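You operate a simulated robot arm through the tools that you are given. There is no shell and no other tool. Be economical: measure what you need, move in short steps, check, and stop when the job is done.

Carry out the task below with a simulated two-armed robot. There is one attempt and no reset: what you move stays moved.

TASK
Water the squash down to the slim measuring jug's 300 ml mark, then serve a glass on the round mat.
Fine: the water comes from the stoneware jug; about 90 ml in the little glass; both jugs go back. Set down upright: stoneware jug, slim measuring jug, little glass.

It is judged by the outcome, as a careful person would: the job done as asked, and still so three seconds after it is handed in. It fails if anything else is knocked over, pushed out of place, dropped, spilled or broken.

THE ROBOT
Two 7-joint arms with fingered hands on one trunk, on a base that drives. Base frame: it is fixed to the floor where the robot stands at the start and does not move with it; the origin is under the middle of the robot, x ahead of it, y to its left, z up; the surface under the hand at the start is at about z = 91. Units: cm, degrees, N and s.
The left shoulder is at the start at [4.7, 17.3, 127.9], the right one opposite. With the tool pointing down near the work surface each hand reaches from about 10 to 76 cm from the robot's upright axis, wherever it stands, measured 20 degrees to its own side. Places, roughly: little glass (6x6x7 cm) [50, 30, 90]; stoneware jug (15x9x11 cm) [50, -10, 100]. Payload 3.5 kg a hand.
The tool frame of a hand sits at the grasp point between the pads (the TCP): z along the fingers, y along the line on which they close. The tips reach 3 cm beyond it. Largest opening 10.4 cm; the body of the gripper starts 3.5 cm behind the TCP. The gripper is a hand of 3 fingers: y runs from the thumb to the fingers, the wrist lies at [-1.5, -10.4, -17.8] in the tool frame.
Orientation is told as [roll, pitch, yaw] about the base's x, y, z axes, in that order, counted from this pose: with the fingers straight down and the wrist toward the robot, the tool's x, y and z point along [0, 1, 0], [1, 0, 0] and [0, 0, -1] of the base frame.

THE INTERFACE
- The arms move only by the tool apply_moves. It takes "left_steps", "right_steps" or both (then of equal length, played together; a hand with none holds still); each is a list of rows, each an object (a shift or turn left out is 0) with "linear": the shift along the base's x, y, z in cm, a list of three; "angular": the turn, a rotation vector about the base's x, y, z in degrees, a list of three. In form: [{"linear": [x, y, z], "angular": [rx, ry, rz]}, ...]. A call has 1 to 12 rows; each row shifts and turns the commanded pose from where the row before left it. Rows are played at 5 a second. More than 5 cm and 8.6 degrees between two rows, and nothing of the call is played. A pose out of reach is approached as far as the arm can. The call stops where the force on the tool passes 40 N (or 10 N more than at its start, if that is more) or the arm is blocked; 0.2 s more then pass. In this call time passes only in rows, and 0.2 s behind the last. The reply holds the time, the measured pose of the TCP, the force on the tool along the base axes, the opening and the grip force, in the units named above and with some noise, with the torque about the TCP (base axes, N m) and any sound that the robot's microphone picked up.
- Cameras (640 x 400 px; columns grow to the right, rows downward): "scene" is now at [13.36, 1.14, 145.56]; the picture's right is [0.13, -0.99, 0.00], its down [-0.54, -0.07, -0.84] and it looks along [0.83, 0.11, -0.55] (base axes); focal length 214 px, centre (320, 200). "left" rides on the left gripper at [-6.4, -9.4, -11.7] in its tool frame; the picture's right is [-0.72, -0.33, 0.61], its down [0.64, -0.65, 0.40] and it looks along [0.27, 0.68, 0.68] (tool axes); focal length 238 px, centre (320, 200). "right" rides on the right gripper at [6.4, -9.4, -11.7] in its tool frame; the picture's right is [-0.72, 0.33, -0.61], its down [-0.64, -0.65, 0.40] and it looks along [-0.27, 0.68, 0.68] (tool axes); focal length 238 px, centre (320, 200). There is no depth. A picture from a camera that has moved, and an enlarged one, comes with that camera's place and axes in the base frame and with its lens.
- grab_frame(camera): a new picture of that camera. No time passes.
- slide_trunk(by): slides the trunk up (or, below 0, down) by that many cm; the arms and the scene camera ride with it, the base frame stays. It gives what a move gives, with no picture.
- base_move(legs): drives the robot by 1 to 6 legs, each [ahead, left, turn to the left] in cm, cm and degrees, along the robot's own axes; the way and the turn of a leg run together, so that a leg with both is an arc; at most 150 cm and 180 degrees a leg. The arms and the cameras ride along, it lands a little off, and it stops where it bumps. It gives what a move gives.
- curl_fingers(index, middle, thumb_bend, thumb_turn, hand): sets how far each is bent, from 0 (flat) to 100 (curled in); at 30 the hand is open as for a grip, at 70 the pads meet at the TCP. One left out holds its place. A second passes; each finger stops where it meets its share of the squeeze, and holds until it gets a number again. It is the only way to open and close the hand. It gives what a move gives, with no picture; readings hold the bend of each and the force on the fingers (four entries, about 0 where the hand has none), thumb and palm. thumb_turn goes from beside the hand (0) to across from the fingers (100), as for a grip.
- turn_head(pan, tilt): turns the head with the scene camera to pan (to the left, within 86 degrees either way) and tilt (down, from -29 to 69), counted from straight ahead of the robot. It gives what a move gives.
- inspect(camera, box): a new picture of the part [left, top, right, bottom] of that camera's present view, enlarged. No time passes.
- close_job(): hands the job in; it is judged then, once.

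Work in short steps. Places have to be worked out from the pictures, the camera data and where the tool is seen: move nearer, look again, correct. Check each grasp and each placing, and mend what went wrong. You have 120 turns and 88 pictures in all, those below and enlarged ones among them. Open the grippers and draw the arms clear of the work before you hand the job in, unless the task says otherwise; then end with one line.

The tools are called after "Call:" as a command line: name --argument value ..., lists and objects as JSON in quotes. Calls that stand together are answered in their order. apply_moves: Moves the arms, as the interface text tells. Its arguments: {"type":"object","properties":{"left_steps":{"type":"array"},"right_steps":{"type":"array"}},"required":[]} The other tools are called the same way: slide_trunk (by) slides the trunk up or down; curl_fingers (index, middle, thumb_bend, thumb_turn, hand) moves the fingers one by one; base_move (legs) drives the base; turn_head (pan, tilt) turns the head that bears the scene camera; grab_frame (camera) takes a picture; inspect (camera, box) takes an enlarged picture of a part of a camera's view; close_job () hands the job in.

At the start:

```text
time: 0.0
left_ee_pos: [47.65, 29.02, 135.56]
left_tool_rot: [0.0, 0.0, 0.0]
left_ft_force: [0.5, -0.1, 0.1]
left_moment: [0.0, 0.01, -0.02]
left_width: 10.36
left_grasp_force: 0.1
left_shape: jaw
left_bend: [30.0, 30.0, 30.0, 98.0]
left_finger forces: [0.0, 0.1, 0.0, 0.1, 0.0, 0.1]
right_ee_pos: [44.34, -16.28, 141.18]
right_tool_rot: [0.1, 0.1, 0.1]
right_ft_force: [-0.1, 0.5, -0.1]
right_moment: [-0.01, 0.01, -0.02]
right_width: 10.36
right_grasp_force: 0.0
right_shape: jaw
right_bend: [30.0, 30.0, 30.0, 98.0]
right_finger forces: [0.0, 0.1, 0.1, 0.1, 0.0, 0.0]
trunk travel left (down, up): [-37.5, 37.9]
robot x, y, heading: [-0.22, -0.05, -0.1]
head pan, tilt: [7.3, 33.1]
```

scene: 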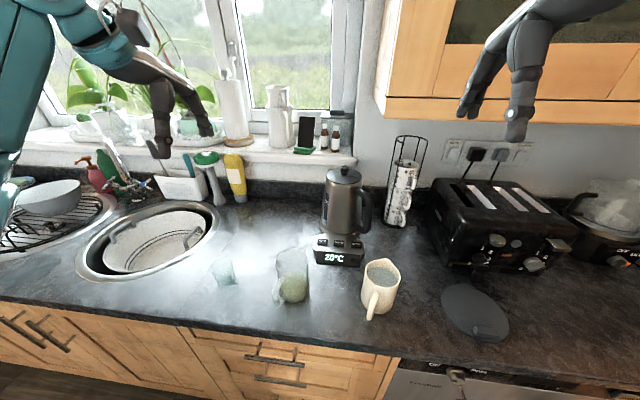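
right: 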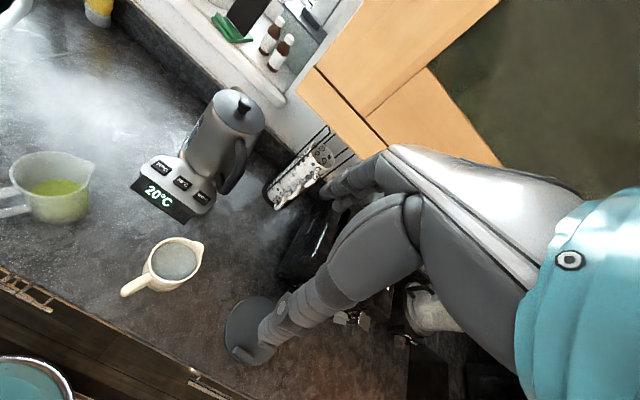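
left: 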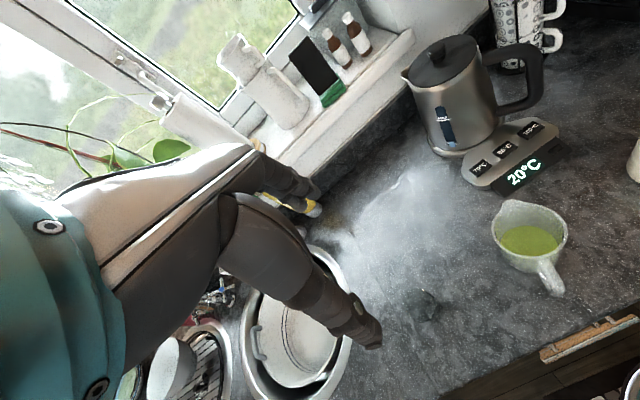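

The scene shows the glass, the measuring jug with green squash, the stoneware jug and a round dark mat on the right. I look closer at them.

Call:
inspect --camera "scene" --box '[190, 220, 350, 320]'

Call:
inspect --camera "scene" --box '[340, 240, 532, 360]'

Call:
inspect --camera "right" --box '[0, 130, 220, 310]'

```text
4.00 times, centred on (270, 270) of scene
camera zoom: at [13.36, 1.14, 145.56], right [0.13, -0.99, 0.0], down [-0.54, -0.07, -0.84], along [0.83, 0.11, -0.55], focal length 858 px, centre (520, -80)
```

zoom: 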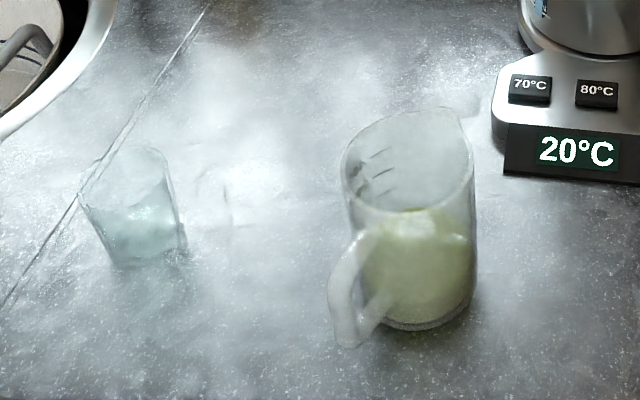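

```text
3.33 times, centred on (436, 300) of scene
camera zoom: at [13.36, 1.14, 145.56], right [0.13, -0.99, 0.0], down [-0.54, -0.07, -0.84], along [0.83, 0.11, -0.55], focal length 715 px, centre (-67, -133)
```

zoom: 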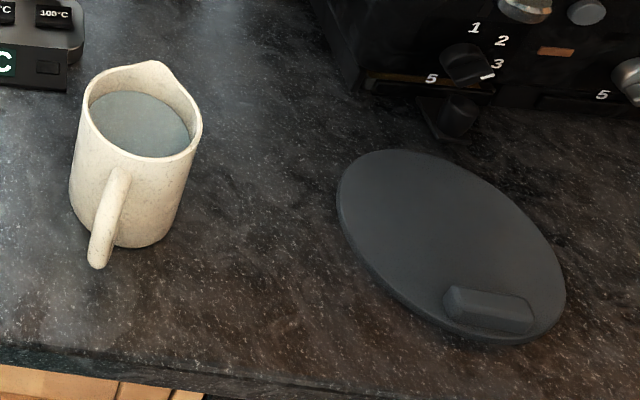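

```text
2.22 times, centred on (110, 220) of right
camera zoom: at [34.92, -9.97, 152.73], right [0.33, -0.72, 0.61], down [-0.65, -0.64, -0.4], along [0.68, -0.27, -0.68], focal length 530 px, centre (787, 156)
```

zoom: 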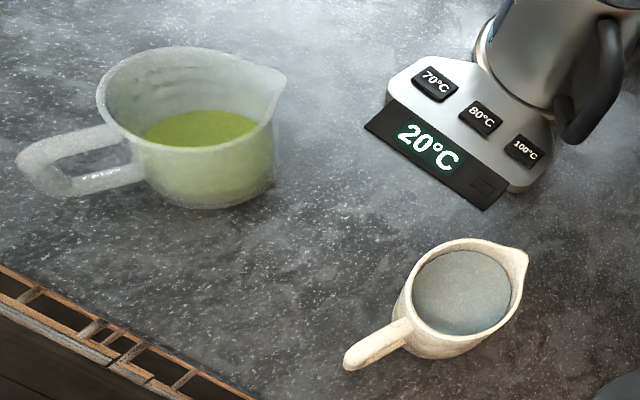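

Now I zoom further onto the measuring jug's scale and the jugs' handles.

Call:
inspect --camera "scene" --box '[268, 242, 316, 308]'

Call:
inspect --camera "left" --box '[470, 180, 598, 310]'

Call:
inspect --camera "right" --box '[0, 140, 100, 230]'

```text
6.06 times, centred on (292, 275) of scene
camera zoom: at [13.36, 1.14, 145.56], right [0.13, -0.99, 0.0], down [-0.54, -0.07, -0.84], along [0.83, 0.11, -0.55], focal length 1300 px, centre (490, -254)
```

zoom: 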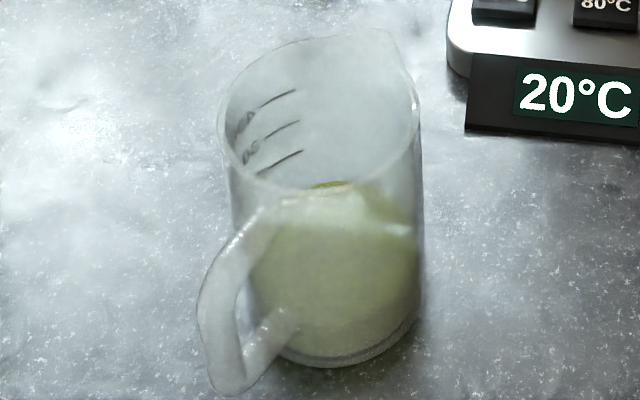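

```text
3.08 times, centred on (534, 245) of left
camera zoom: at [38.17, 22.48, 147.27], right [-0.33, -0.72, -0.61], down [-0.65, 0.64, -0.4], along [0.68, 0.27, -0.68], focal length 733 px, centre (-338, 62)
```

zoom: 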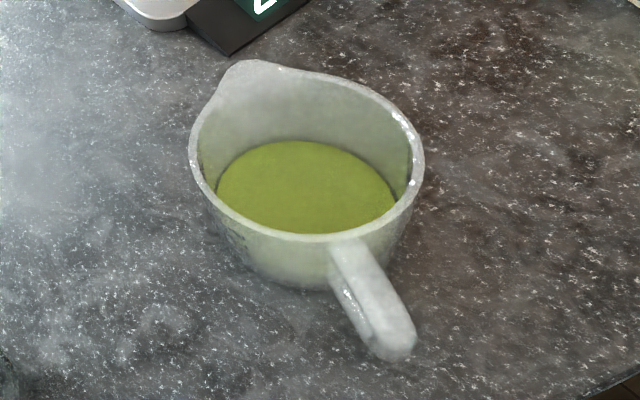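

```text
4.44 times, centred on (50, 185) of right
camera zoom: at [34.92, -9.97, 152.73], right [0.33, -0.72, 0.61], down [-0.65, -0.64, -0.4], along [0.68, -0.27, -0.68], focal length 1059 px, centre (1520, 267)
```

zoom: 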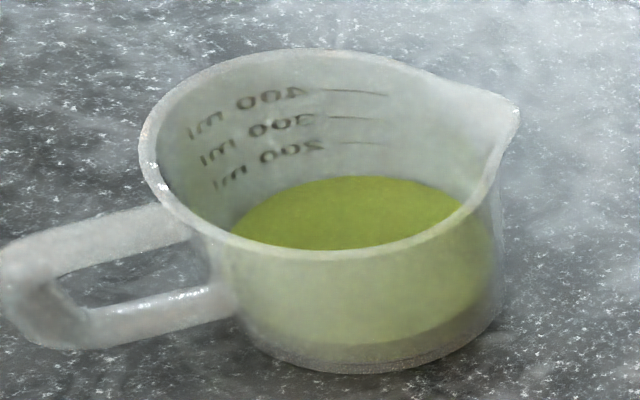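

The right wrist view shows the scale well: marks 200/300/400, with the squash below 200. I look closer at the stoneware jug's handle and the mat.

Call:
inspect --camera "right" --box '[110, 225, 214, 305]'

Call:
inspect --camera "scene" --box '[350, 250, 414, 326]'

```text
5.00 times, centred on (162, 265) of right
camera zoom: at [34.92, -9.97, 152.73], right [0.33, -0.72, 0.61], down [-0.65, -0.64, -0.4], along [0.68, -0.27, -0.68], focal length 1192 px, centre (1110, -125)
```

zoom: 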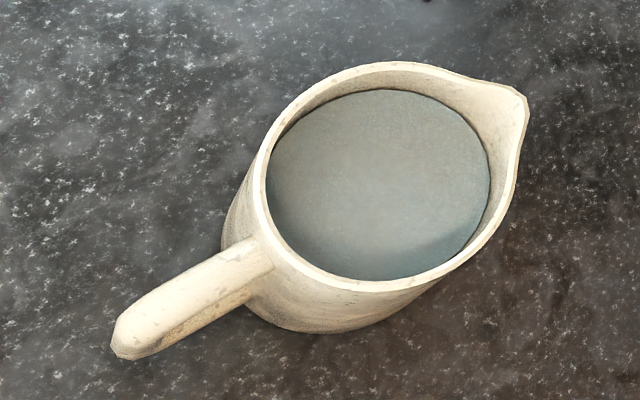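

```text
5.26 times, centred on (382, 288) of scene
camera zoom: at [13.36, 1.14, 145.56], right [0.13, -0.99, 0.0], down [-0.54, -0.07, -0.84], along [0.83, 0.11, -0.55], focal length 1129 px, centre (-6, -263)
```

zoom: 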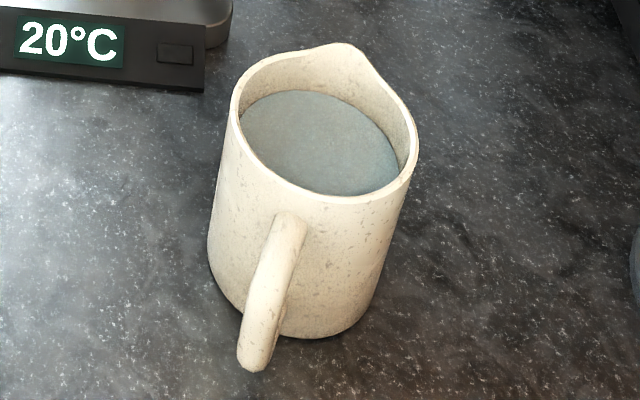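

Stoneware jug: centre about (48.8, -9.9), rim z≈102, handle pointing to about 160°, spout to -20°. I'll grip the body with the right hand from its right side, fingers pointing left; first I turn the hand up high.

Call:
apply_moves --right_steps '[{"linear": [0.6, -1.2, -1.4], "angular": [8.4, 0, 0]}, {"linear": [0.6, -1.2, -1.4], "angular": [8.4, 0, 0]}, {"linear": [0.6, -1.2, -1.4], "angular": [8.4, 0, 0]}, {"linear": [0.6, -1.2, -1.4], "angular": [8.4, 0, 0]}, {"linear": [0.6, -1.2, -1.4], "angular": [8.4, 0, 0]}, {"linear": [0.6, -1.2, -1.4], "angular": [8.4, 0, 0]}, {"linear": [0.6, -1.2, -1.4], "angular": [8.4, 0, 0]}, {"linear": [0.6, -1.2, -1.4], "angular": [8.4, 0, 0]}, {"linear": [0.6, -1.2, -1.4], "angular": [8.4, 0, 0]}, {"linear": [0.6, -0.4, -1.4], "angular": [0, 0, 5]}, {"linear": [0.6, 0, -1.4], "angular": [0, 0, 5]}]'

Call:
grab_frame --camera "scene"

Call:
grab_frame --camera "right"

```text
time: 2.4
left_ee_pos: [47.85, 29.0, 135.36]
left_tool_rot: [-0.1, 0.0, 0.1]
left_ft_force: [-0.2, -0.7, 0.3]
left_moment: [-0.02, -0.01, 0.02]
left_width: 10.35
left_grasp_force: 0.0
left_shape: jaw
left_bend: [30.0, 30.0, 30.0, 98.0]
left_finger forces: [0.1, 0.0, 0.0, 0.0, 0.0, 0.0]
right_ee_pos: [50.91, -27.67, 125.5]
right_tool_rot: [75.7, -0.2, 10.2]
right_ft_force: [-1.1, -0.3, 0.1]
right_moment: [-0.02, 0.0, -0.01]
right_width: 10.37
right_grasp_force: 0.0
right_shape: jaw
right_bend: [30.0, 30.0, 30.0, 98.0]
right_finger forces: [0.0, 0.1, 0.0, 0.0, 0.0, 0.0]
trunk travel left (down, up): [-37.5, 37.9]
robot x, y, heading: [0.03, -0.31, 0.1]
head pan, tilt: [7.3, 33.1]
```

```text
76 pictures are left
camera scene: at [13.41, 1.14, 145.56], right [0.13, -0.99, 0.0], down [-0.54, -0.07, -0.84], along [0.83, 0.11, -0.55], focal length 214 px, centre (320, 200)
```

scene: 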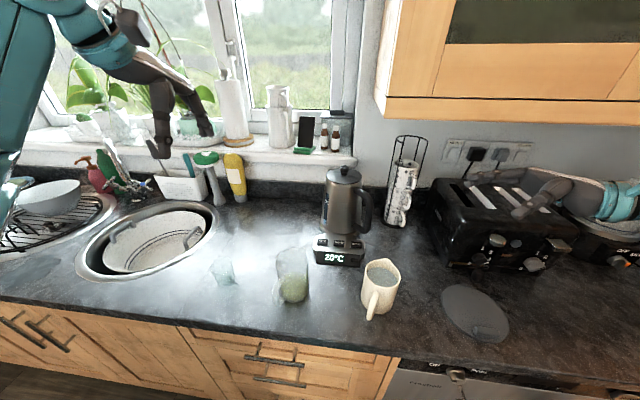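

```text
75 pictures are left
camera right: at [43.37, -38.93, 134.54], right [0.46, -0.7, -0.55], down [-0.68, 0.11, -0.72], along [0.57, 0.7, -0.43], focal length 238 px, centre (320, 200)
```

right: 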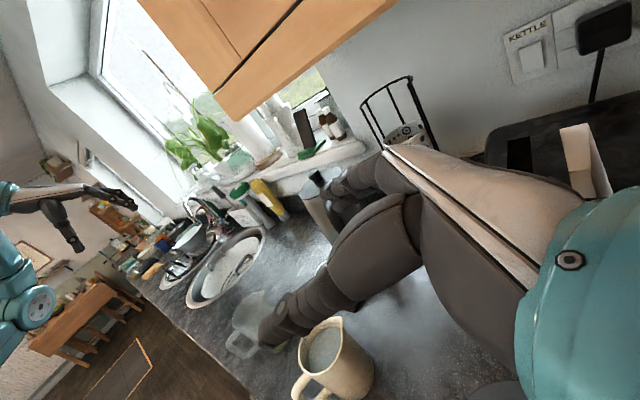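

Orientation is as wanted and the way is clear. I lower to a pregrasp right of the jug.

Call:
apply_moves --right_steps '[{"linear": [0, 0, -4]}, {"linear": [0, 0, -4]}, {"linear": [0, 0.5, -4]}, {"linear": [0, 0.6, -4]}, {"linear": [0, 0.6, -4]}, {"linear": [0, 0.6, -4]}]'

Call:
grab_frame --camera "scene"

Call:
grab_frame --camera "right"

```text
time: 3.8
left_ee_pos: [47.58, 28.92, 135.49]
left_tool_rot: [0.1, 0.1, 0.1]
left_ft_force: [-0.2, -1.1, -0.3]
left_moment: [0.01, 0.0, 0.03]
left_width: 10.37
left_grasp_force: 0.1
left_shape: jaw
left_bend: [30.0, 30.0, 30.0, 98.0]
left_finger forces: [0.0, 0.0, 0.1, 0.1, 0.1, 0.1]
right_ee_pos: [50.77, -25.78, 104.56]
right_tool_rot: [75.7, 0.1, 10.1]
right_ft_force: [0.2, 0.0, 0.0]
right_moment: [-0.01, -0.02, -0.02]
right_width: 10.37
right_grasp_force: 0.0
right_shape: jaw
right_bend: [30.0, 30.0, 30.0, 98.0]
right_finger forces: [0.0, 0.0, 0.1, 0.0, 0.1, 0.0]
right hand out of reach, approached as far as the arm can: row 6
trunk travel left (down, up): [-37.5, 37.9]
robot x, y, heading: [-0.37, 0.11, -0.1]
head pan, tilt: [7.3, 33.1]
```

```text
74 pictures are left
camera scene: at [13.32, 1.08, 145.57], right [0.13, -0.99, 0.0], down [-0.54, -0.07, -0.84], along [0.83, 0.11, -0.55], focal length 214 px, centre (320, 200)
```

scene: 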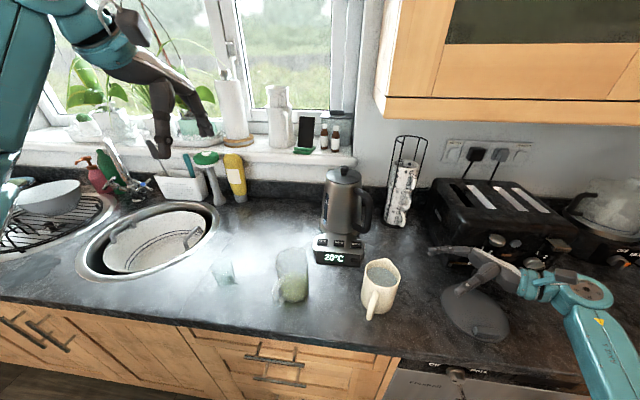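

```text
73 pictures are left
camera right: at [43.27, -36.97, 113.62], right [0.46, -0.7, -0.55], down [-0.68, 0.11, -0.72], along [0.57, 0.7, -0.43], focal length 238 px, centre (320, 200)
```

right: 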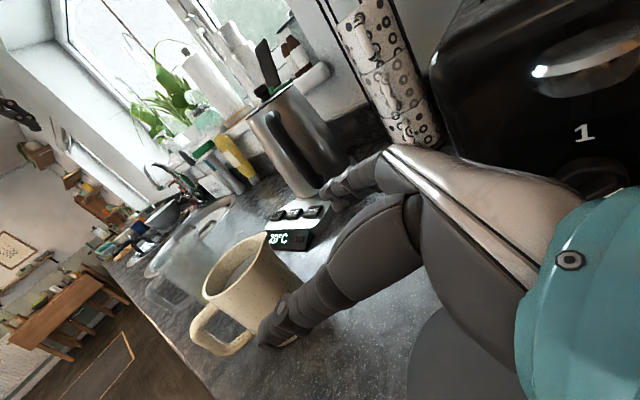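

The arm runs short of reach down here with the shoulder high. I raise the hand a bit and slide the trunk down 18 cm.

Call:
apply_moves --right_steps '[{"linear": [0, 0, 4]}, {"linear": [0, 0, 4]}, {"linear": [0, 0, 4]}]'

Call:
slide_trunk --by -18

Call:
grab_frame --camera "right"

```text
time: 4.6
left_ee_pos: [47.62, 29.01, 135.45]
left_tool_rot: [0.0, 0.1, 0.0]
left_ft_force: [-0.5, -0.5, 0.1]
left_moment: [0.0, -0.04, 0.01]
left_width: 10.36
left_grasp_force: 0.0
left_shape: jaw
left_bend: [30.0, 30.0, 30.0, 98.0]
left_finger forces: [0.1, 0.0, 0.0, 0.1, 0.1, 0.0]
right_ee_pos: [50.77, -25.81, 116.5]
right_tool_rot: [75.8, 0.1, 10.1]
right_ft_force: [0.5, 1.0, -0.5]
right_moment: [-0.03, -0.01, -0.02]
right_width: 10.35
right_grasp_force: 0.0
right_shape: jaw
right_bend: [30.0, 30.0, 30.0, 98.0]
right_finger forces: [0.0, 0.0, 0.0, 0.1, 0.1, 0.1]
trunk travel left (down, up): [-37.5, 37.9]
robot x, y, heading: [-0.01, -0.19, 0.0]
head pan, tilt: [7.3, 33.1]
```

```text
time: 6.6
left_ee_pos: [47.65, 28.98, 117.47]
left_tool_rot: [0.0, 0.0, 0.1]
left_ft_force: [0.0, -0.5, 1.4]
left_moment: [0.02, -0.02, -0.01]
left_width: 10.35
left_grasp_force: 0.1
left_shape: jaw
left_bend: [30.0, 30.0, 30.0, 98.0]
left_finger forces: [0.0, 0.0, 0.0, 0.0, 0.0, 0.0]
right_ee_pos: [50.95, -25.84, 98.76]
right_tool_rot: [75.6, -0.1, 10.1]
right_ft_force: [0.1, 0.9, 0.1]
right_moment: [-0.02, -0.01, 0.05]
right_width: 10.36
right_grasp_force: 0.2
right_shape: jaw
right_bend: [30.0, 30.0, 30.0, 98.0]
right_finger forces: [0.0, 0.0, 0.1, 0.0, 0.0, 0.1]
trunk travel left (down, up): [-19.5, 55.9]
robot x, y, heading: [-0.09, -0.12, 0.1]
head pan, tilt: [7.3, 33.1]
```

```text
72 pictures are left
camera right: at [43.37, -36.99, 107.74], right [0.46, -0.7, -0.54], down [-0.68, 0.12, -0.72], along [0.57, 0.7, -0.43], focal length 238 px, centre (320, 200)
```

right: 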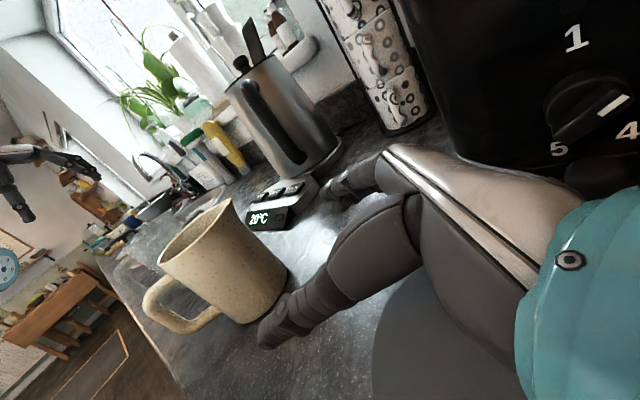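

The jug centre checks out at about (49, -9.9). I advance 8 cm and look again.

Call:
apply_moves --right_steps '[{"linear": [-0.2, 2.0, -0.4]}, {"linear": [-0.2, 2.0, -0.4]}, {"linear": [-0.2, 2.0, -0.4]}, {"linear": [-0.2, 2.0, -0.4]}]'

Call:
grab_frame --camera "right"

Call:
inspect --camera "scene" --box '[340, 160, 532, 280]'

```text
time: 7.6
left_ee_pos: [47.61, 29.07, 117.48]
left_tool_rot: [0.0, 0.0, 0.0]
left_ft_force: [0.4, 0.0, -0.1]
left_moment: [0.0, 0.0, -0.02]
left_width: 10.37
left_grasp_force: 0.1
left_shape: jaw
left_bend: [30.0, 30.0, 30.0, 98.0]
left_finger forces: [0.0, 0.0, 0.0, 0.0, 0.0, 0.1]
right_ee_pos: [50.03, -17.77, 97.23]
right_tool_rot: [75.7, -0.2, 10.1]
right_ft_force: [0.2, -0.2, -0.6]
right_moment: [0.0, -0.02, -0.02]
right_width: 10.37
right_grasp_force: 0.1
right_shape: jaw
right_bend: [30.0, 30.0, 30.0, 98.0]
right_finger forces: [0.0, 0.0, 0.0, 0.0, 0.1, 0.1]
trunk travel left (down, up): [-19.5, 55.9]
robot x, y, heading: [0.06, -0.07, -0.0]
head pan, tilt: [7.3, 33.1]
```

```text
71 pictures are left
camera right: at [42.54, -29.05, 106.17], right [0.46, -0.7, -0.55], down [-0.68, 0.12, -0.72], along [0.57, 0.7, -0.43], focal length 238 px, centre (320, 200)
```

right: 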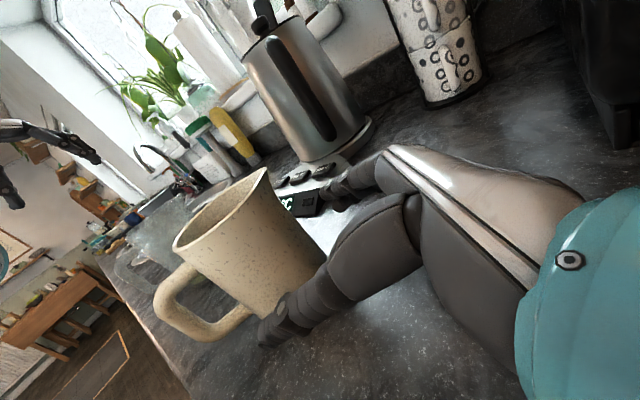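

```text
3.33 times, centred on (436, 220) of scene
camera zoom: at [20.38, 1.16, 127.19], right [0.13, -0.99, 0.0], down [-0.54, -0.07, -0.84], along [0.83, 0.11, -0.55], focal length 715 px, centre (-67, 133)
```

zoom: 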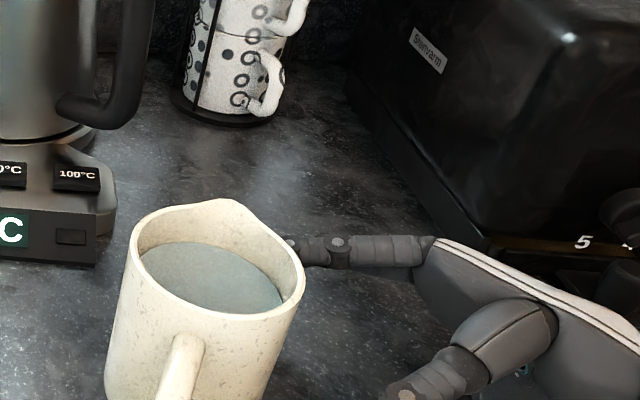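

Straddling looks right: fingers beyond the jug, thumb on the near side. I advance the remaining distance in small rows.

Call:
apply_moves --right_steps '[{"linear": [-0.1, 1.0, 0]}, {"linear": [-0.15, 1.0, -0.1]}, {"linear": [-0.15, 1.0, -0.1]}, {"linear": [-0.1, 1.0, 0]}, {"linear": [-0.1, 1.0, 0]}]'

Call:
grab_frame --camera "right"

Call:
inspect --camera "scene" --box '[340, 200, 468, 300]'

```text
time: 8.8
left_ee_pos: [47.7, 29.03, 117.4]
left_tool_rot: [0.0, 0.1, 0.1]
left_ft_force: [0.5, -0.3, -0.2]
left_moment: [0.01, 0.03, -0.02]
left_width: 10.35
left_grasp_force: 0.1
left_shape: jaw
left_bend: [30.0, 30.0, 30.0, 98.0]
left_finger forces: [0.0, 0.0, 0.1, 0.0, 0.1, 0.0]
right_ee_pos: [49.63, -12.77, 96.93]
right_tool_rot: [75.8, -0.1, 10.1]
right_ft_force: [0.0, 0.5, 0.5]
right_moment: [0.02, 0.01, -0.01]
right_width: 10.38
right_grasp_force: 0.0
right_shape: jaw
right_bend: [30.0, 30.0, 30.0, 98.0]
right_finger forces: [0.0, 0.0, 0.0, 0.1, 0.0, 0.0]
trunk travel left (down, up): [-19.5, 55.9]
robot x, y, heading: [-0.22, -0.28, -0.1]
head pan, tilt: [7.3, 33.1]
```

```text
69 pictures are left
camera right: at [42.01, -23.98, 106.04], right [0.46, -0.7, -0.54], down [-0.68, 0.12, -0.72], along [0.57, 0.7, -0.43], focal length 238 px, centre (320, 200)
```

right: 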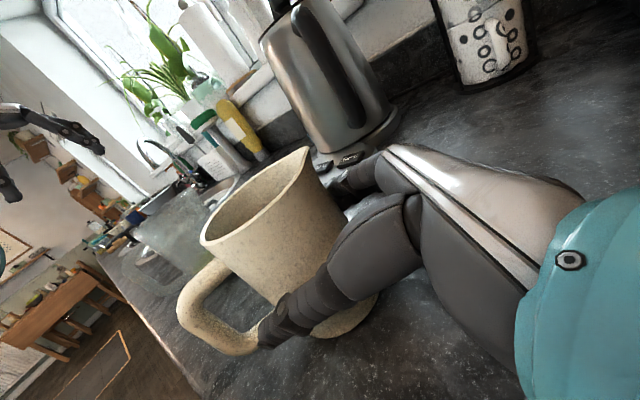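

```text
4.00 times, centred on (404, 250) of scene
camera zoom: at [20.38, 1.15, 127.19], right [0.13, -0.99, 0.0], down [-0.54, -0.07, -0.84], along [0.83, 0.11, -0.55], focal length 858 px, centre (-16, 0)
```

zoom: 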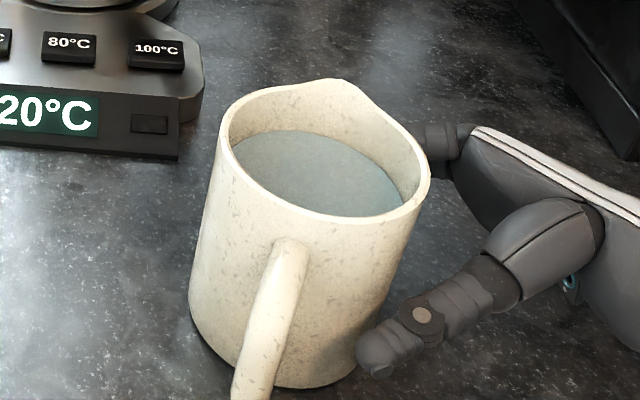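

The thumb is still ~3 cm short of the handle; I advance another 1.4 cm, then close the hand.

Call:
apply_moves --right_steps '[{"linear": [-0.12, 0.7, 0]}, {"linear": [-0.12, 0.7, 0]}]'

Call:
curl_fingers --hand "right" --index 45 --middle 45 --thumb_bend 45

Call:
inspect --camera "scene" --box '[340, 200, 468, 300]'

```text
time: 9.4
left_ee_pos: [47.75, 29.03, 117.48]
left_tool_rot: [0.0, 0.0, 0.0]
left_ft_force: [0.5, 0.7, 0.1]
left_moment: [0.01, 0.01, -0.01]
left_width: 10.36
left_grasp_force: 0.1
left_shape: jaw
left_bend: [30.0, 30.0, 30.0, 98.0]
left_finger forces: [0.0, 0.0, 0.0, 0.0, 0.1, 0.1]
right_ee_pos: [49.26, -11.24, 96.82]
right_tool_rot: [75.7, 0.0, 10.1]
right_ft_force: [-0.3, -0.9, 0.2]
right_moment: [0.06, 0.0, 0.0]
right_width: 10.38
right_grasp_force: 0.1
right_shape: jaw
right_bend: [30.0, 30.0, 30.0, 98.0]
right_finger forces: [0.8, 0.0, 0.0, 0.0, 0.0, 0.0]
trunk travel left (down, up): [-19.5, 55.9]
robot x, y, heading: [0.41, -0.08, -0.1]
head pan, tilt: [7.3, 33.1]
```

```text
time: 10.4
left_ee_pos: [47.61, 29.02, 117.6]
left_tool_rot: [0.0, 0.1, 0.0]
left_ft_force: [0.6, -0.6, 0.1]
left_moment: [-0.01, 0.02, -0.01]
left_width: 10.34
left_grasp_force: 0.0
left_shape: jaw
left_bend: [30.0, 30.0, 30.0, 98.0]
left_finger forces: [0.0, 0.0, 0.0, 0.0, 0.0, 0.0]
right_ee_pos: [49.18, -11.31, 96.75]
right_tool_rot: [75.6, -0.1, 10.2]
right_ft_force: [0.9, 0.8, -0.5]
right_moment: [0.0, -0.05, -0.03]
right_width: 8.85
right_grasp_force: 11.6
right_shape: fingers
right_bend: [36.0, 42.0, 37.0, 97.0]
right_finger forces: [7.7, 3.6, 0.0, 0.1, 11.6, 0.1]
trunk travel left (down, up): [-19.5, 55.9]
robot x, y, heading: [0.03, -0.22, -0.2]
head pan, tilt: [7.3, 33.1]
```

```text
4.00 times, centred on (404, 250) of scene
camera zoom: at [20.39, 1.15, 127.18], right [0.13, -0.99, 0.0], down [-0.54, -0.07, -0.84], along [0.83, 0.11, -0.55], focal length 858 px, centre (-16, 0)
```

zoom: 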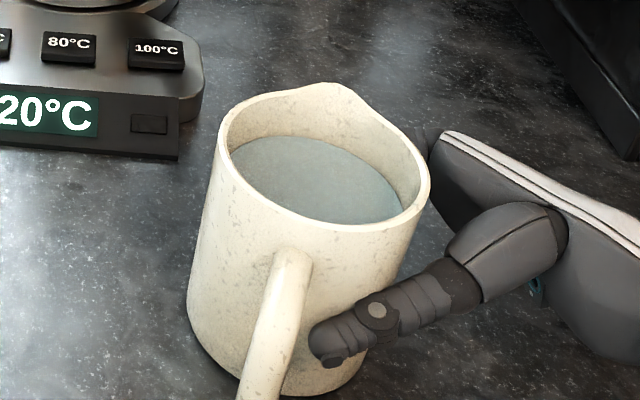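

It holds with 11.6 N. I tighten more and lift 2 cm to test, noting the weight.

Call:
curl_fingers --hand "right" --index 65 --middle 65 --thumb_bend 65

Call:
apply_moves --right_steps '[{"linear": [0, 0, 0.7]}, {"linear": [0, 0, 0.7]}, {"linear": [0, 0, 0.7]}, {}, {}]'

Call:
grab_frame --camera "scene"

```text
time: 11.4
left_ee_pos: [47.8, 28.94, 117.54]
left_tool_rot: [0.1, 0.1, -0.1]
left_ft_force: [-0.9, 0.1, 0.0]
left_moment: [-0.02, 0.0, 0.01]
left_width: 10.35
left_grasp_force: 0.0
left_shape: jaw
left_bend: [30.0, 30.0, 30.0, 98.0]
left_finger forces: [0.0, 0.1, 0.0, 0.0, 0.0, 0.0]
right_ee_pos: [49.21, -11.39, 96.75]
right_tool_rot: [75.6, 0.0, 10.1]
right_ft_force: [0.4, -0.2, 0.0]
right_moment: [0.02, -0.11, -0.01]
right_width: 8.44
right_grasp_force: 26.7
right_shape: fingers
right_bend: [39.0, 47.0, 38.0, 97.0]
right_finger forces: [16.9, 10.1, 0.0, 0.0, 26.7, 0.0]
trunk travel left (down, up): [-19.5, 55.9]
robot x, y, heading: [0.26, -0.21, 0.1]
head pan, tilt: [7.3, 33.1]
```

```text
time: 12.6
left_ee_pos: [47.77, 29.16, 117.42]
left_tool_rot: [0.0, 0.1, 0.0]
left_ft_force: [-0.1, 0.0, 0.0]
left_moment: [-0.02, 0.01, -0.03]
left_width: 10.37
left_grasp_force: 0.0
left_shape: jaw
left_bend: [30.0, 30.0, 30.0, 98.0]
left_finger forces: [0.0, 0.0, 0.0, 0.1, 0.0, 0.0]
right_ee_pos: [49.13, -11.41, 98.9]
right_tool_rot: [75.7, 0.1, 10.1]
right_ft_force: [0.8, 0.0, -7.1]
right_moment: [-0.13, -0.14, -0.03]
right_width: 8.47
right_grasp_force: 26.4
right_shape: fingers
right_bend: [39.0, 47.0, 38.0, 98.0]
right_finger forces: [15.7, 9.8, 0.1, 0.0, 26.8, 0.0]
trunk travel left (down, up): [-19.5, 55.9]
robot x, y, heading: [-0.14, -0.05, -0.1]
head pan, tilt: [7.3, 33.1]
```

```text
66 pictures are left
camera scene: at [20.43, 1.13, 127.18], right [0.13, -0.99, 0.0], down [-0.54, -0.07, -0.84], along [0.83, 0.11, -0.55], focal length 214 px, centre (320, 200)
```

scene: 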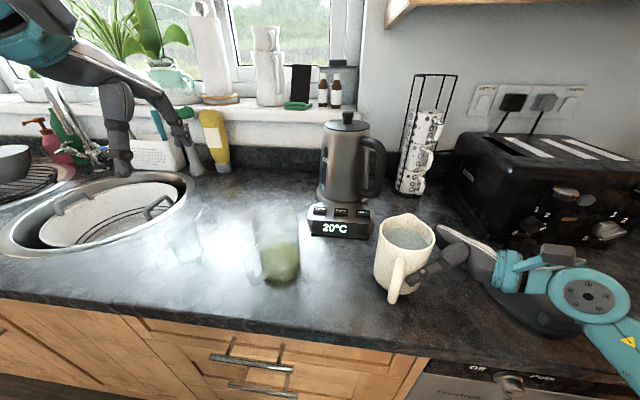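

The jug is held firmly, about 7.1 N. I lift it to z≈112 and draw it back to x≈40, slowly.

Call:
apply_moves --right_steps '[{"linear": [0, 0, 1.0]}, {"linear": [-0.3, 0, 1.3]}, {"linear": [-0.8, 0, 1.5]}, {"linear": [-1, 0.3, 1.5]}, {"linear": [-1, 0.6, 1.5]}, {"linear": [-1, 1, 1.5]}, {"linear": [-1, 1.3, 1.3]}, {"linear": [-1, 1.5, 1.2]}, {"linear": [-1, 1.5, 1.0]}, {"linear": [-0.8, 1.5, 0.3]}, {"linear": [-0.6, 1.3, 0]}, {"linear": [-0.2, 1, 0]}]'

Call:
grab_frame --camera "left"

```text
time: 15.2
left_ee_pos: [47.8, 29.15, 117.53]
left_tool_rot: [0.0, 0.1, 0.0]
left_ft_force: [-0.1, 0.3, -0.6]
left_moment: [0.0, -0.01, 0.01]
left_width: 10.36
left_grasp_force: 0.1
left_shape: jaw
left_bend: [30.0, 30.0, 30.0, 98.0]
left_finger forces: [0.1, 0.0, 0.1, 0.0, 0.1, 0.1]
right_ee_pos: [40.64, -1.21, 111.19]
right_tool_rot: [75.7, -0.1, 10.1]
right_ft_force: [0.0, -0.5, -7.2]
right_moment: [-0.13, -0.16, 0.0]
right_width: 8.48
right_grasp_force: 25.8
right_shape: fingers
right_bend: [39.0, 47.0, 38.0, 98.0]
right_finger forces: [15.9, 9.8, 0.0, 0.0, 26.5, 0.1]
trunk travel left (down, up): [-19.5, 55.9]
robot x, y, heading: [-0.22, 0.48, 0.1]
head pan, tilt: [7.3, 33.1]
```

```text
65 pictures are left
camera left: at [38.21, 22.51, 129.25], right [-0.33, -0.72, -0.61], down [-0.65, 0.64, -0.4], along [0.68, 0.27, -0.68], focal length 238 px, centre (320, 200)
```

left: 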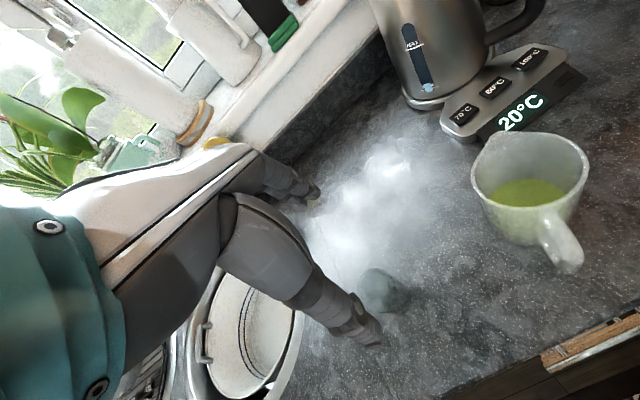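

Holding steady. I move left to the pouring place beside the measuring jug (TCP ≈ (40.4, 14, 111)).

Call:
apply_moves --right_steps '[{"linear": [0, 1.0, 0]}, {"linear": [0, 1.7, 0]}, {"linear": [0, 2, 0]}, {"linear": [0, 2, 0]}, {"linear": [0, 2, 0]}, {"linear": [0, 2, 0]}, {"linear": [0, 2, 0]}, {"linear": [-0.2, 1.4, 0]}, {"linear": [0, 1.0, 0]}]'

Call:
grab_frame --camera "left"

Call:
grab_frame --camera "scene"

```text
time: 17.2
left_ee_pos: [46.15, 29.01, 118.35]
left_tool_rot: [0.0, -0.9, 0.0]
left_ft_force: [1.1, -0.2, -0.6]
left_moment: [0.03, -0.03, -0.01]
left_width: 10.35
left_grasp_force: 0.0
left_shape: jaw
left_bend: [30.0, 30.0, 30.0, 98.0]
left_finger forces: [0.0, 0.1, 0.1, 0.0, 0.1, 0.0]
right_ee_pos: [39.35, 13.4, 111.95]
right_tool_rot: [75.3, -1.5, 9.6]
right_ft_force: [0.2, 0.2, -6.2]
right_moment: [-0.15, -0.16, 0.01]
right_width: 8.43
right_grasp_force: 25.8
right_shape: fingers
right_bend: [39.0, 47.0, 38.0, 98.0]
right_finger forces: [15.7, 10.0, 0.0, 0.1, 26.2, 0.0]
trunk travel left (down, up): [-19.5, 55.9]
robot x, y, heading: [0.15, 0.14, -0.3]
head pan, tilt: [7.3, 33.1]
```

```text
64 pictures are left
camera left: at [36.5, 22.47, 130.0], right [-0.32, -0.72, -0.62], down [-0.65, 0.64, -0.41], along [0.69, 0.27, -0.67], focal length 238 px, centre (320, 200)
```

left: 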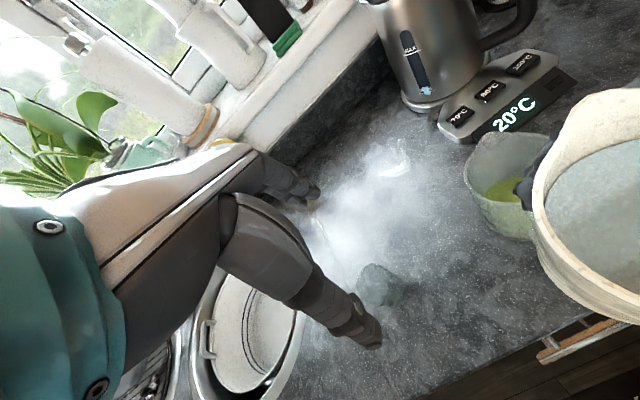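

```text
63 pictures are left
camera scene: at [18.73, 1.15, 127.61], right [0.13, -0.99, 0.0], down [-0.53, -0.07, -0.85], along [0.84, 0.11, -0.53], focal length 214 px, centre (320, 200)
```

scene: 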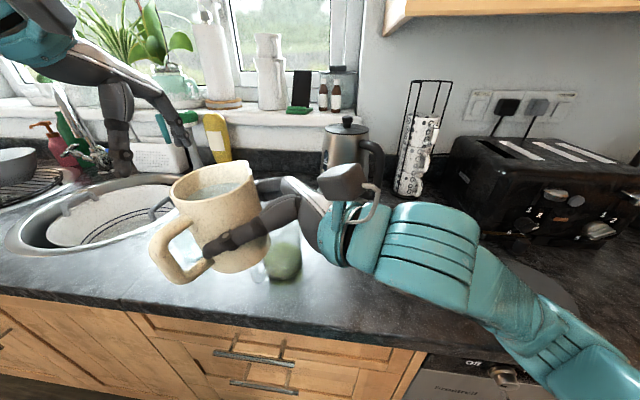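

The trunk is being pushed slightly (left hand and camera shifted 1.6 cm), so the right arm is cramped against the body here. I back the hand off to the right and drive the base left instead.

Call:
apply_moves --right_steps '[{"linear": [0, -1.0, 0]}, {"linear": [0, -1.7, 0]}, {"linear": [0, -2, 0]}, {"linear": [0, -2, 0]}, {"linear": [0, -2, 0]}, {"linear": [0, -2, 0]}, {"linear": [0, -2, 0]}, {"linear": [0, -1.4, 0]}, {"linear": [0, -1.0, 0]}]'

Call:
base_move --legs '[[0, 8, 0], [0, 8, 0]]'

Call:
grab_frame --camera "scene"

```text
time: 19.2
left_ee_pos: [47.71, 29.02, 117.56]
left_tool_rot: [-0.1, 0.0, 0.1]
left_ft_force: [-0.6, 0.1, -0.3]
left_moment: [0.0, -0.01, 0.04]
left_width: 10.36
left_grasp_force: 0.0
left_shape: jaw
left_bend: [30.0, 30.0, 30.0, 98.0]
left_finger forces: [0.0, 0.0, 0.0, 0.0, 0.1, 0.1]
right_ee_pos: [40.41, -1.58, 111.07]
right_tool_rot: [75.7, -0.1, 10.0]
right_ft_force: [0.2, 0.0, -7.4]
right_moment: [-0.12, -0.15, 0.04]
right_width: 8.46
right_grasp_force: 25.9
right_shape: fingers
right_bend: [39.0, 47.0, 38.0, 98.0]
right_finger forces: [15.6, 10.1, 0.0, 0.1, 26.0, 0.0]
trunk travel left (down, up): [-19.5, 55.9]
robot x, y, heading: [-0.45, 0.14, 0.2]
head pan, tilt: [7.3, 33.1]
```

```text
time: 20.9
left_ee_pos: [47.73, 44.62, 117.63]
left_tool_rot: [-0.1, 0.0, -0.1]
left_ft_force: [0.6, -0.9, -0.6]
left_moment: [-0.02, 0.01, 0.0]
left_width: 10.37
left_grasp_force: 0.2
left_shape: jaw
left_bend: [30.0, 30.0, 30.0, 98.0]
left_finger forces: [0.0, 0.1, 0.0, 0.0, 0.0, 0.0]
right_ee_pos: [40.54, 14.1, 111.03]
right_tool_rot: [75.6, 0.0, 9.9]
right_ft_force: [0.1, 0.3, -6.4]
right_moment: [-0.12, -0.13, -0.01]
right_width: 8.46
right_grasp_force: 26.2
right_shape: fingers
right_bend: [39.0, 47.0, 38.0, 98.0]
right_finger forces: [15.6, 10.3, 0.0, 0.1, 25.9, 0.0]
trunk travel left (down, up): [-19.5, 55.9]
robot x, y, heading: [0.61, 15.92, -0.1]
head pan, tilt: [7.3, 33.1]
```

```text
62 pictures are left
camera scene: at [20.46, 16.83, 127.18], right [0.12, -0.99, 0.0], down [-0.54, -0.07, -0.84], along [0.83, 0.1, -0.55], focal length 214 px, centre (320, 200)
```

scene: 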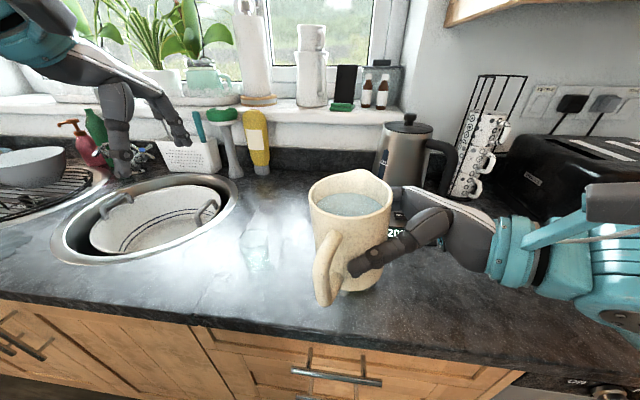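

TCP landed precisely at (40.5, 14.1, 111). I bring the left hand round so its camera can watch the pour.

Call:
apply_moves --left_steps '[{"linear": [0.5, -2.9, 0], "angular": [0, 0, -8]}, {"linear": [0.5, -2.9, 0], "angular": [0, 0, -8]}, {"linear": [0.5, -2.9, 0], "angular": [0, 0, -8]}, {"linear": [0.5, -2.9, 0], "angular": [0, 0, -8]}, {"linear": [0.3, -2.9, 0], "angular": [0, 0, -8]}]'

Call:
grab_frame --camera "left"

```text
time: 22.1
left_ee_pos: [50.14, 29.77, 117.55]
left_tool_rot: [0.0, -0.1, -40.3]
left_ft_force: [0.4, -0.7, -0.5]
left_moment: [-0.01, -0.03, 0.02]
left_width: 10.37
left_grasp_force: 0.0
left_shape: jaw
left_bend: [30.0, 30.0, 30.0, 98.0]
left_finger forces: [0.1, 0.0, 0.1, 0.1, 0.0, 0.0]
right_ee_pos: [40.48, 13.88, 110.89]
right_tool_rot: [75.6, 0.0, 9.9]
right_ft_force: [1.3, 0.3, -6.6]
right_moment: [-0.12, -0.12, -0.01]
right_width: 8.46
right_grasp_force: 26.1
right_shape: fingers
right_bend: [39.0, 47.0, 38.0, 98.0]
right_finger forces: [15.6, 10.1, 0.0, 0.1, 25.9, 0.0]
trunk travel left (down, up): [-19.5, 55.9]
robot x, y, heading: [0.45, 15.52, -0.1]
head pan, tilt: [7.3, 33.1]
```

```text
61 pictures are left
camera left: at [38.57, 30.99, 129.31], right [-0.71, -0.34, -0.61], down [-0.08, 0.91, -0.4], along [0.69, -0.24, -0.68], focal length 238 px, centre (320, 200)
```

left: 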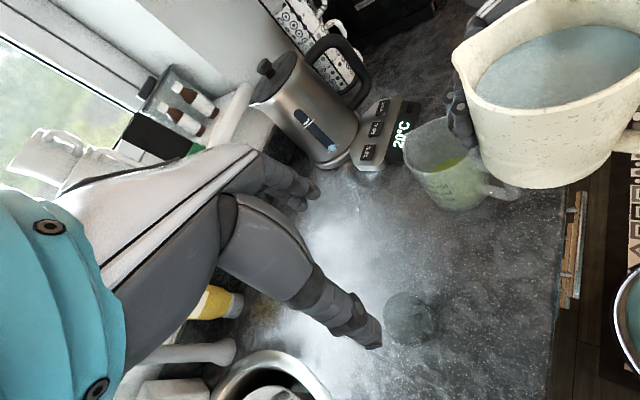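

The view is good and the lip is where I computed it. I begin tilting: 20° about the axis perpendicular to the spout.

Call:
apply_moves --right_steps '[{"angular": [1.37, 3.76, 0]}, {"angular": [1.37, 3.76, 0]}, {"angular": [1.37, 3.76, 0]}, {"angular": [1.37, 3.76, 0]}, {"angular": [1.37, 3.76, 0]}]'

Call:
grab_frame --camera "left"

```text
time: 23.3
left_ee_pos: [49.86, 30.03, 117.54]
left_tool_rot: [0.1, 0.1, -40.1]
left_ft_force: [-1.7, 0.2, 0.4]
left_moment: [0.0, 0.02, 0.02]
left_width: 10.37
left_grasp_force: 0.1
left_shape: jaw
left_bend: [30.0, 30.0, 30.0, 98.0]
left_finger forces: [0.1, 0.0, 0.1, 0.0, 0.1, 0.2]
right_ee_pos: [40.58, 13.87, 111.17]
right_tool_rot: [86.0, 17.3, 11.5]
right_ft_force: [0.7, -0.4, -6.4]
right_moment: [-0.14, -0.19, 0.01]
right_width: 8.46
right_grasp_force: 26.0
right_shape: fingers
right_bend: [39.0, 47.0, 38.0, 98.0]
right_finger forces: [16.2, 10.5, 0.0, 0.0, 25.1, 0.0]
trunk travel left (down, up): [-19.5, 55.9]
robot x, y, heading: [0.27, 15.82, -0.3]
head pan, tilt: [7.3, 33.1]
```

```text
60 pictures are left
camera left: at [38.55, 31.04, 129.32], right [-0.71, -0.34, -0.61], down [-0.09, 0.91, -0.4], along [0.7, -0.24, -0.68], focal length 238 px, centre (320, 200)
```

left: 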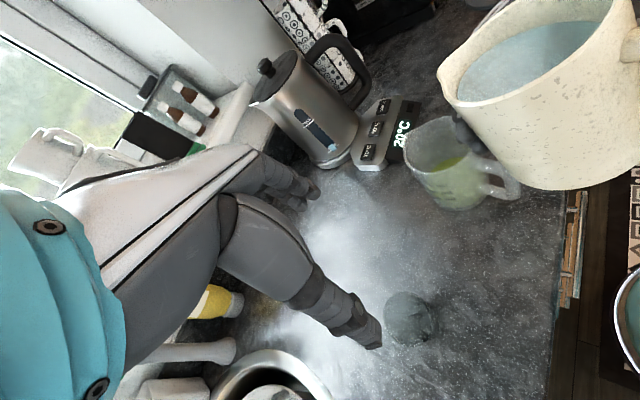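

Water is nearing the lip, which sits over the jug's mouth. I tilt 8° more, slowly.

Call:
apply_moves --right_steps '[{"angular": [0.68, 1.88, 0]}, {"angular": [0.68, 1.88, 0]}, {"angular": [0.68, 1.88, 0]}, {"angular": [0.68, 1.88, 0]}, {}]'

Call:
grab_frame --camera "left"

```text
time: 24.5
left_ee_pos: [49.9, 30.02, 117.55]
left_tool_rot: [0.0, 0.0, -40.1]
left_ft_force: [-0.7, -0.6, 0.8]
left_moment: [0.03, 0.0, 0.0]
left_width: 10.38
left_grasp_force: 0.1
left_shape: jaw
left_bend: [30.0, 30.0, 30.0, 98.0]
left_finger forces: [0.1, 0.0, 0.1, 0.0, 0.1, 0.0]
right_ee_pos: [40.57, 13.86, 111.09]
right_tool_rot: [90.5, 24.2, 13.1]
right_ft_force: [-0.2, 0.0, -7.6]
right_moment: [-0.17, -0.15, 0.0]
right_width: 8.42
right_grasp_force: 25.7
right_shape: fingers
right_bend: [39.0, 47.0, 38.0, 98.0]
right_finger forces: [16.4, 10.6, 0.1, 0.0, 24.8, 0.0]
trunk travel left (down, up): [-19.5, 55.9]
robot x, y, heading: [0.3, 16.06, 0.1]
head pan, tilt: [7.3, 33.1]
```

```text
59 pictures are left
camera left: at [38.55, 31.04, 129.32], right [-0.71, -0.34, -0.61], down [-0.09, 0.91, -0.4], along [0.7, -0.24, -0.68], focal length 238 px, centre (320, 200)
```

left: 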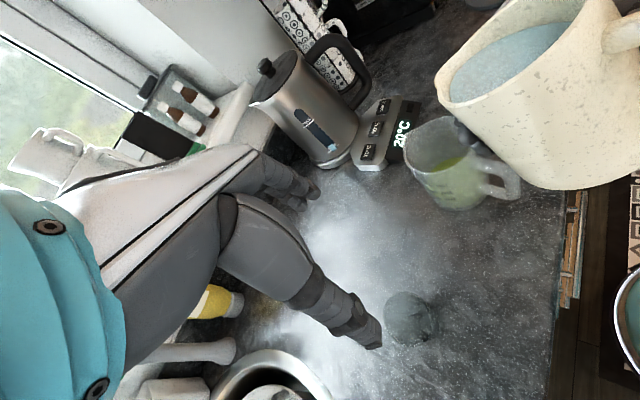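

No stream yet. Another 5° in 1° rows.

Call:
apply_moves --right_steps '[{"angular": [0.43, 1.17, 0]}, {"angular": [0.43, 1.17, 0]}, {"angular": [0.43, 1.17, 0]}, {"angular": [0.43, 1.17, 0]}]'

Call:
inspect --camera "left" --box '[380, 0, 640, 220]'

```text
time: 25.5
left_ee_pos: [50.03, 30.02, 117.54]
left_tool_rot: [0.0, 0.1, -40.1]
left_ft_force: [-0.4, 0.7, -0.3]
left_moment: [0.02, 0.0, 0.04]
left_width: 10.35
left_grasp_force: 0.0
left_shape: jaw
left_bend: [30.0, 30.0, 30.0, 98.0]
left_finger forces: [0.0, 0.1, 0.1, 0.0, 0.0, 0.0]
right_ee_pos: [40.3, 14.02, 110.94]
right_tool_rot: [93.7, 28.2, 14.4]
right_ft_force: [-0.5, -0.2, -5.9]
right_moment: [-0.13, -0.18, 0.01]
right_width: 8.48
right_grasp_force: 25.6
right_shape: fingers
right_bend: [39.0, 47.0, 38.0, 98.0]
right_finger forces: [16.5, 10.6, 0.0, 0.0, 24.7, 0.0]
trunk travel left (down, up): [-19.5, 55.9]
robot x, y, heading: [0.05, 15.63, -0.2]
head pan, tilt: [7.3, 33.1]
```

```text
1.82 times, centred on (510, 110) of left
camera zoom: at [38.55, 31.04, 129.32], right [-0.71, -0.34, -0.61], down [-0.09, 0.91, -0.4], along [0.7, -0.24, -0.68], focal length 433 px, centre (-26, 364)
```

zoom: 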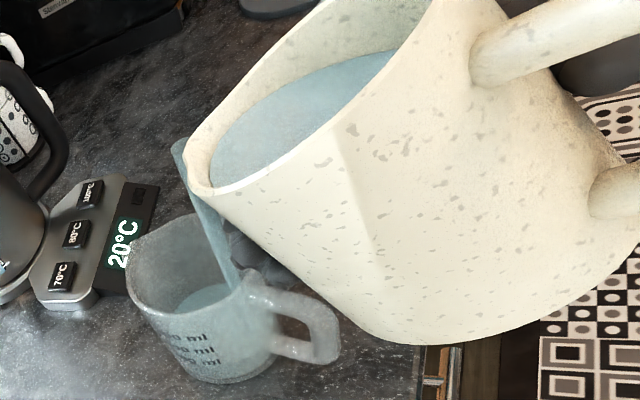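

Water streams cleanly into the jug. I shift 0.7 cm forward for centring and tilt a few degrees further, pausing.

Call:
apply_moves --right_steps '[{"linear": [0.35, -0.12, 0], "angular": [0.34, 0.94, 0]}, {"linear": [0.35, -0.12, 0], "angular": [0.34, 0.94, 0]}, {"angular": [0.34, 0.94, 0]}, {"angular": [0.34, 0.94, 0]}, {}, {}, {}]'

Call:
inspect --camera "left" --box '[380, 0, 640, 220]'

```text
time: 27.1
left_ee_pos: [49.98, 30.0, 117.55]
left_tool_rot: [0.1, 0.0, -40.1]
left_ft_force: [-0.3, -0.3, 0.3]
left_moment: [0.0, -0.03, 0.04]
left_width: 10.38
left_grasp_force: 0.1
left_shape: jaw
left_bend: [30.0, 30.0, 30.0, 98.0]
left_finger forces: [0.0, 0.0, 0.0, 0.0, 0.1, 0.1]
right_ee_pos: [41.32, 13.71, 111.11]
right_tool_rot: [96.2, 31.4, 15.8]
right_ft_force: [0.3, 0.5, -6.9]
right_moment: [-0.12, -0.17, 0.03]
right_width: 8.47
right_grasp_force: 26.0
right_shape: fingers
right_bend: [39.0, 47.0, 38.0, 98.0]
right_finger forces: [16.5, 10.7, 0.0, 0.1, 24.6, 0.1]
trunk travel left (down, up): [-19.5, 55.9]
robot x, y, heading: [-0.12, 15.48, -0.3]
head pan, tilt: [7.3, 33.1]
```

```text
1.82 times, centred on (510, 110) of left
camera zoom: at [38.55, 31.04, 129.32], right [-0.71, -0.34, -0.61], down [-0.09, 0.91, -0.4], along [0.7, -0.24, -0.68], focal length 433 px, centre (-26, 364)
```

zoom: 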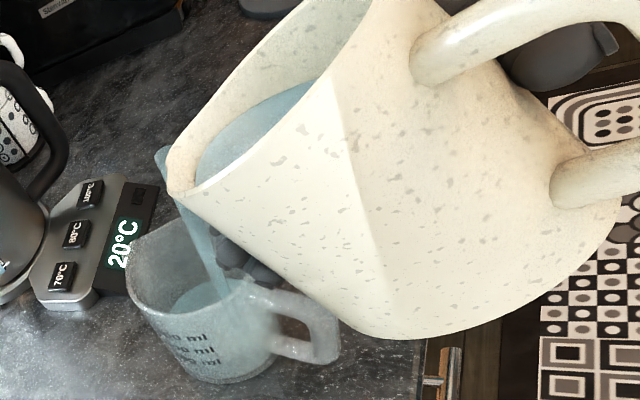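

Still streaming. I zoom in on the measuring jug to follow its level.

Call:
apply_moves --right_steps '[{"angular": [0.34, 0.94, 0]}, {"angular": [0.34, 0.94, 0]}, {"angular": [0.34, 0.94, 0]}, {}, {}, {}, {}, {}]'

Call:
inspect --camera "left" --box '[424, 60, 524, 220]'

```text
time: 28.9
left_ee_pos: [50.03, 30.05, 117.58]
left_tool_rot: [0.0, 0.0, -40.1]
left_ft_force: [-0.2, -0.8, -0.4]
left_moment: [0.01, 0.02, -0.02]
left_width: 10.37
left_grasp_force: 0.0
left_shape: jaw
left_bend: [30.0, 30.0, 30.0, 98.0]
left_finger forces: [0.0, 0.1, 0.2, 0.0, 0.0, 0.0]
right_ee_pos: [41.14, 13.83, 111.01]
right_tool_rot: [98.3, 33.8, 16.8]
right_ft_force: [0.4, -0.2, -6.4]
right_moment: [-0.14, -0.13, 0.01]
right_width: 8.46
right_grasp_force: 26.1
right_shape: fingers
right_bend: [39.0, 47.0, 38.0, 98.0]
right_finger forces: [16.7, 10.6, 0.0, 0.0, 24.5, 0.1]
trunk travel left (down, up): [-19.5, 55.9]
robot x, y, heading: [0.25, 16.26, -0.6]
head pan, tilt: [7.3, 33.1]
```

```text
2.50 times, centred on (474, 140) of left
camera zoom: at [38.55, 31.04, 129.32], right [-0.71, -0.34, -0.61], down [-0.09, 0.91, -0.4], along [0.7, -0.24, -0.68], focal length 596 px, centre (-65, 350)
```

zoom: 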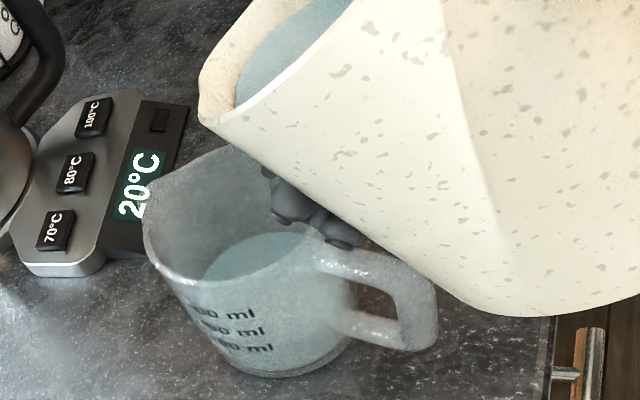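

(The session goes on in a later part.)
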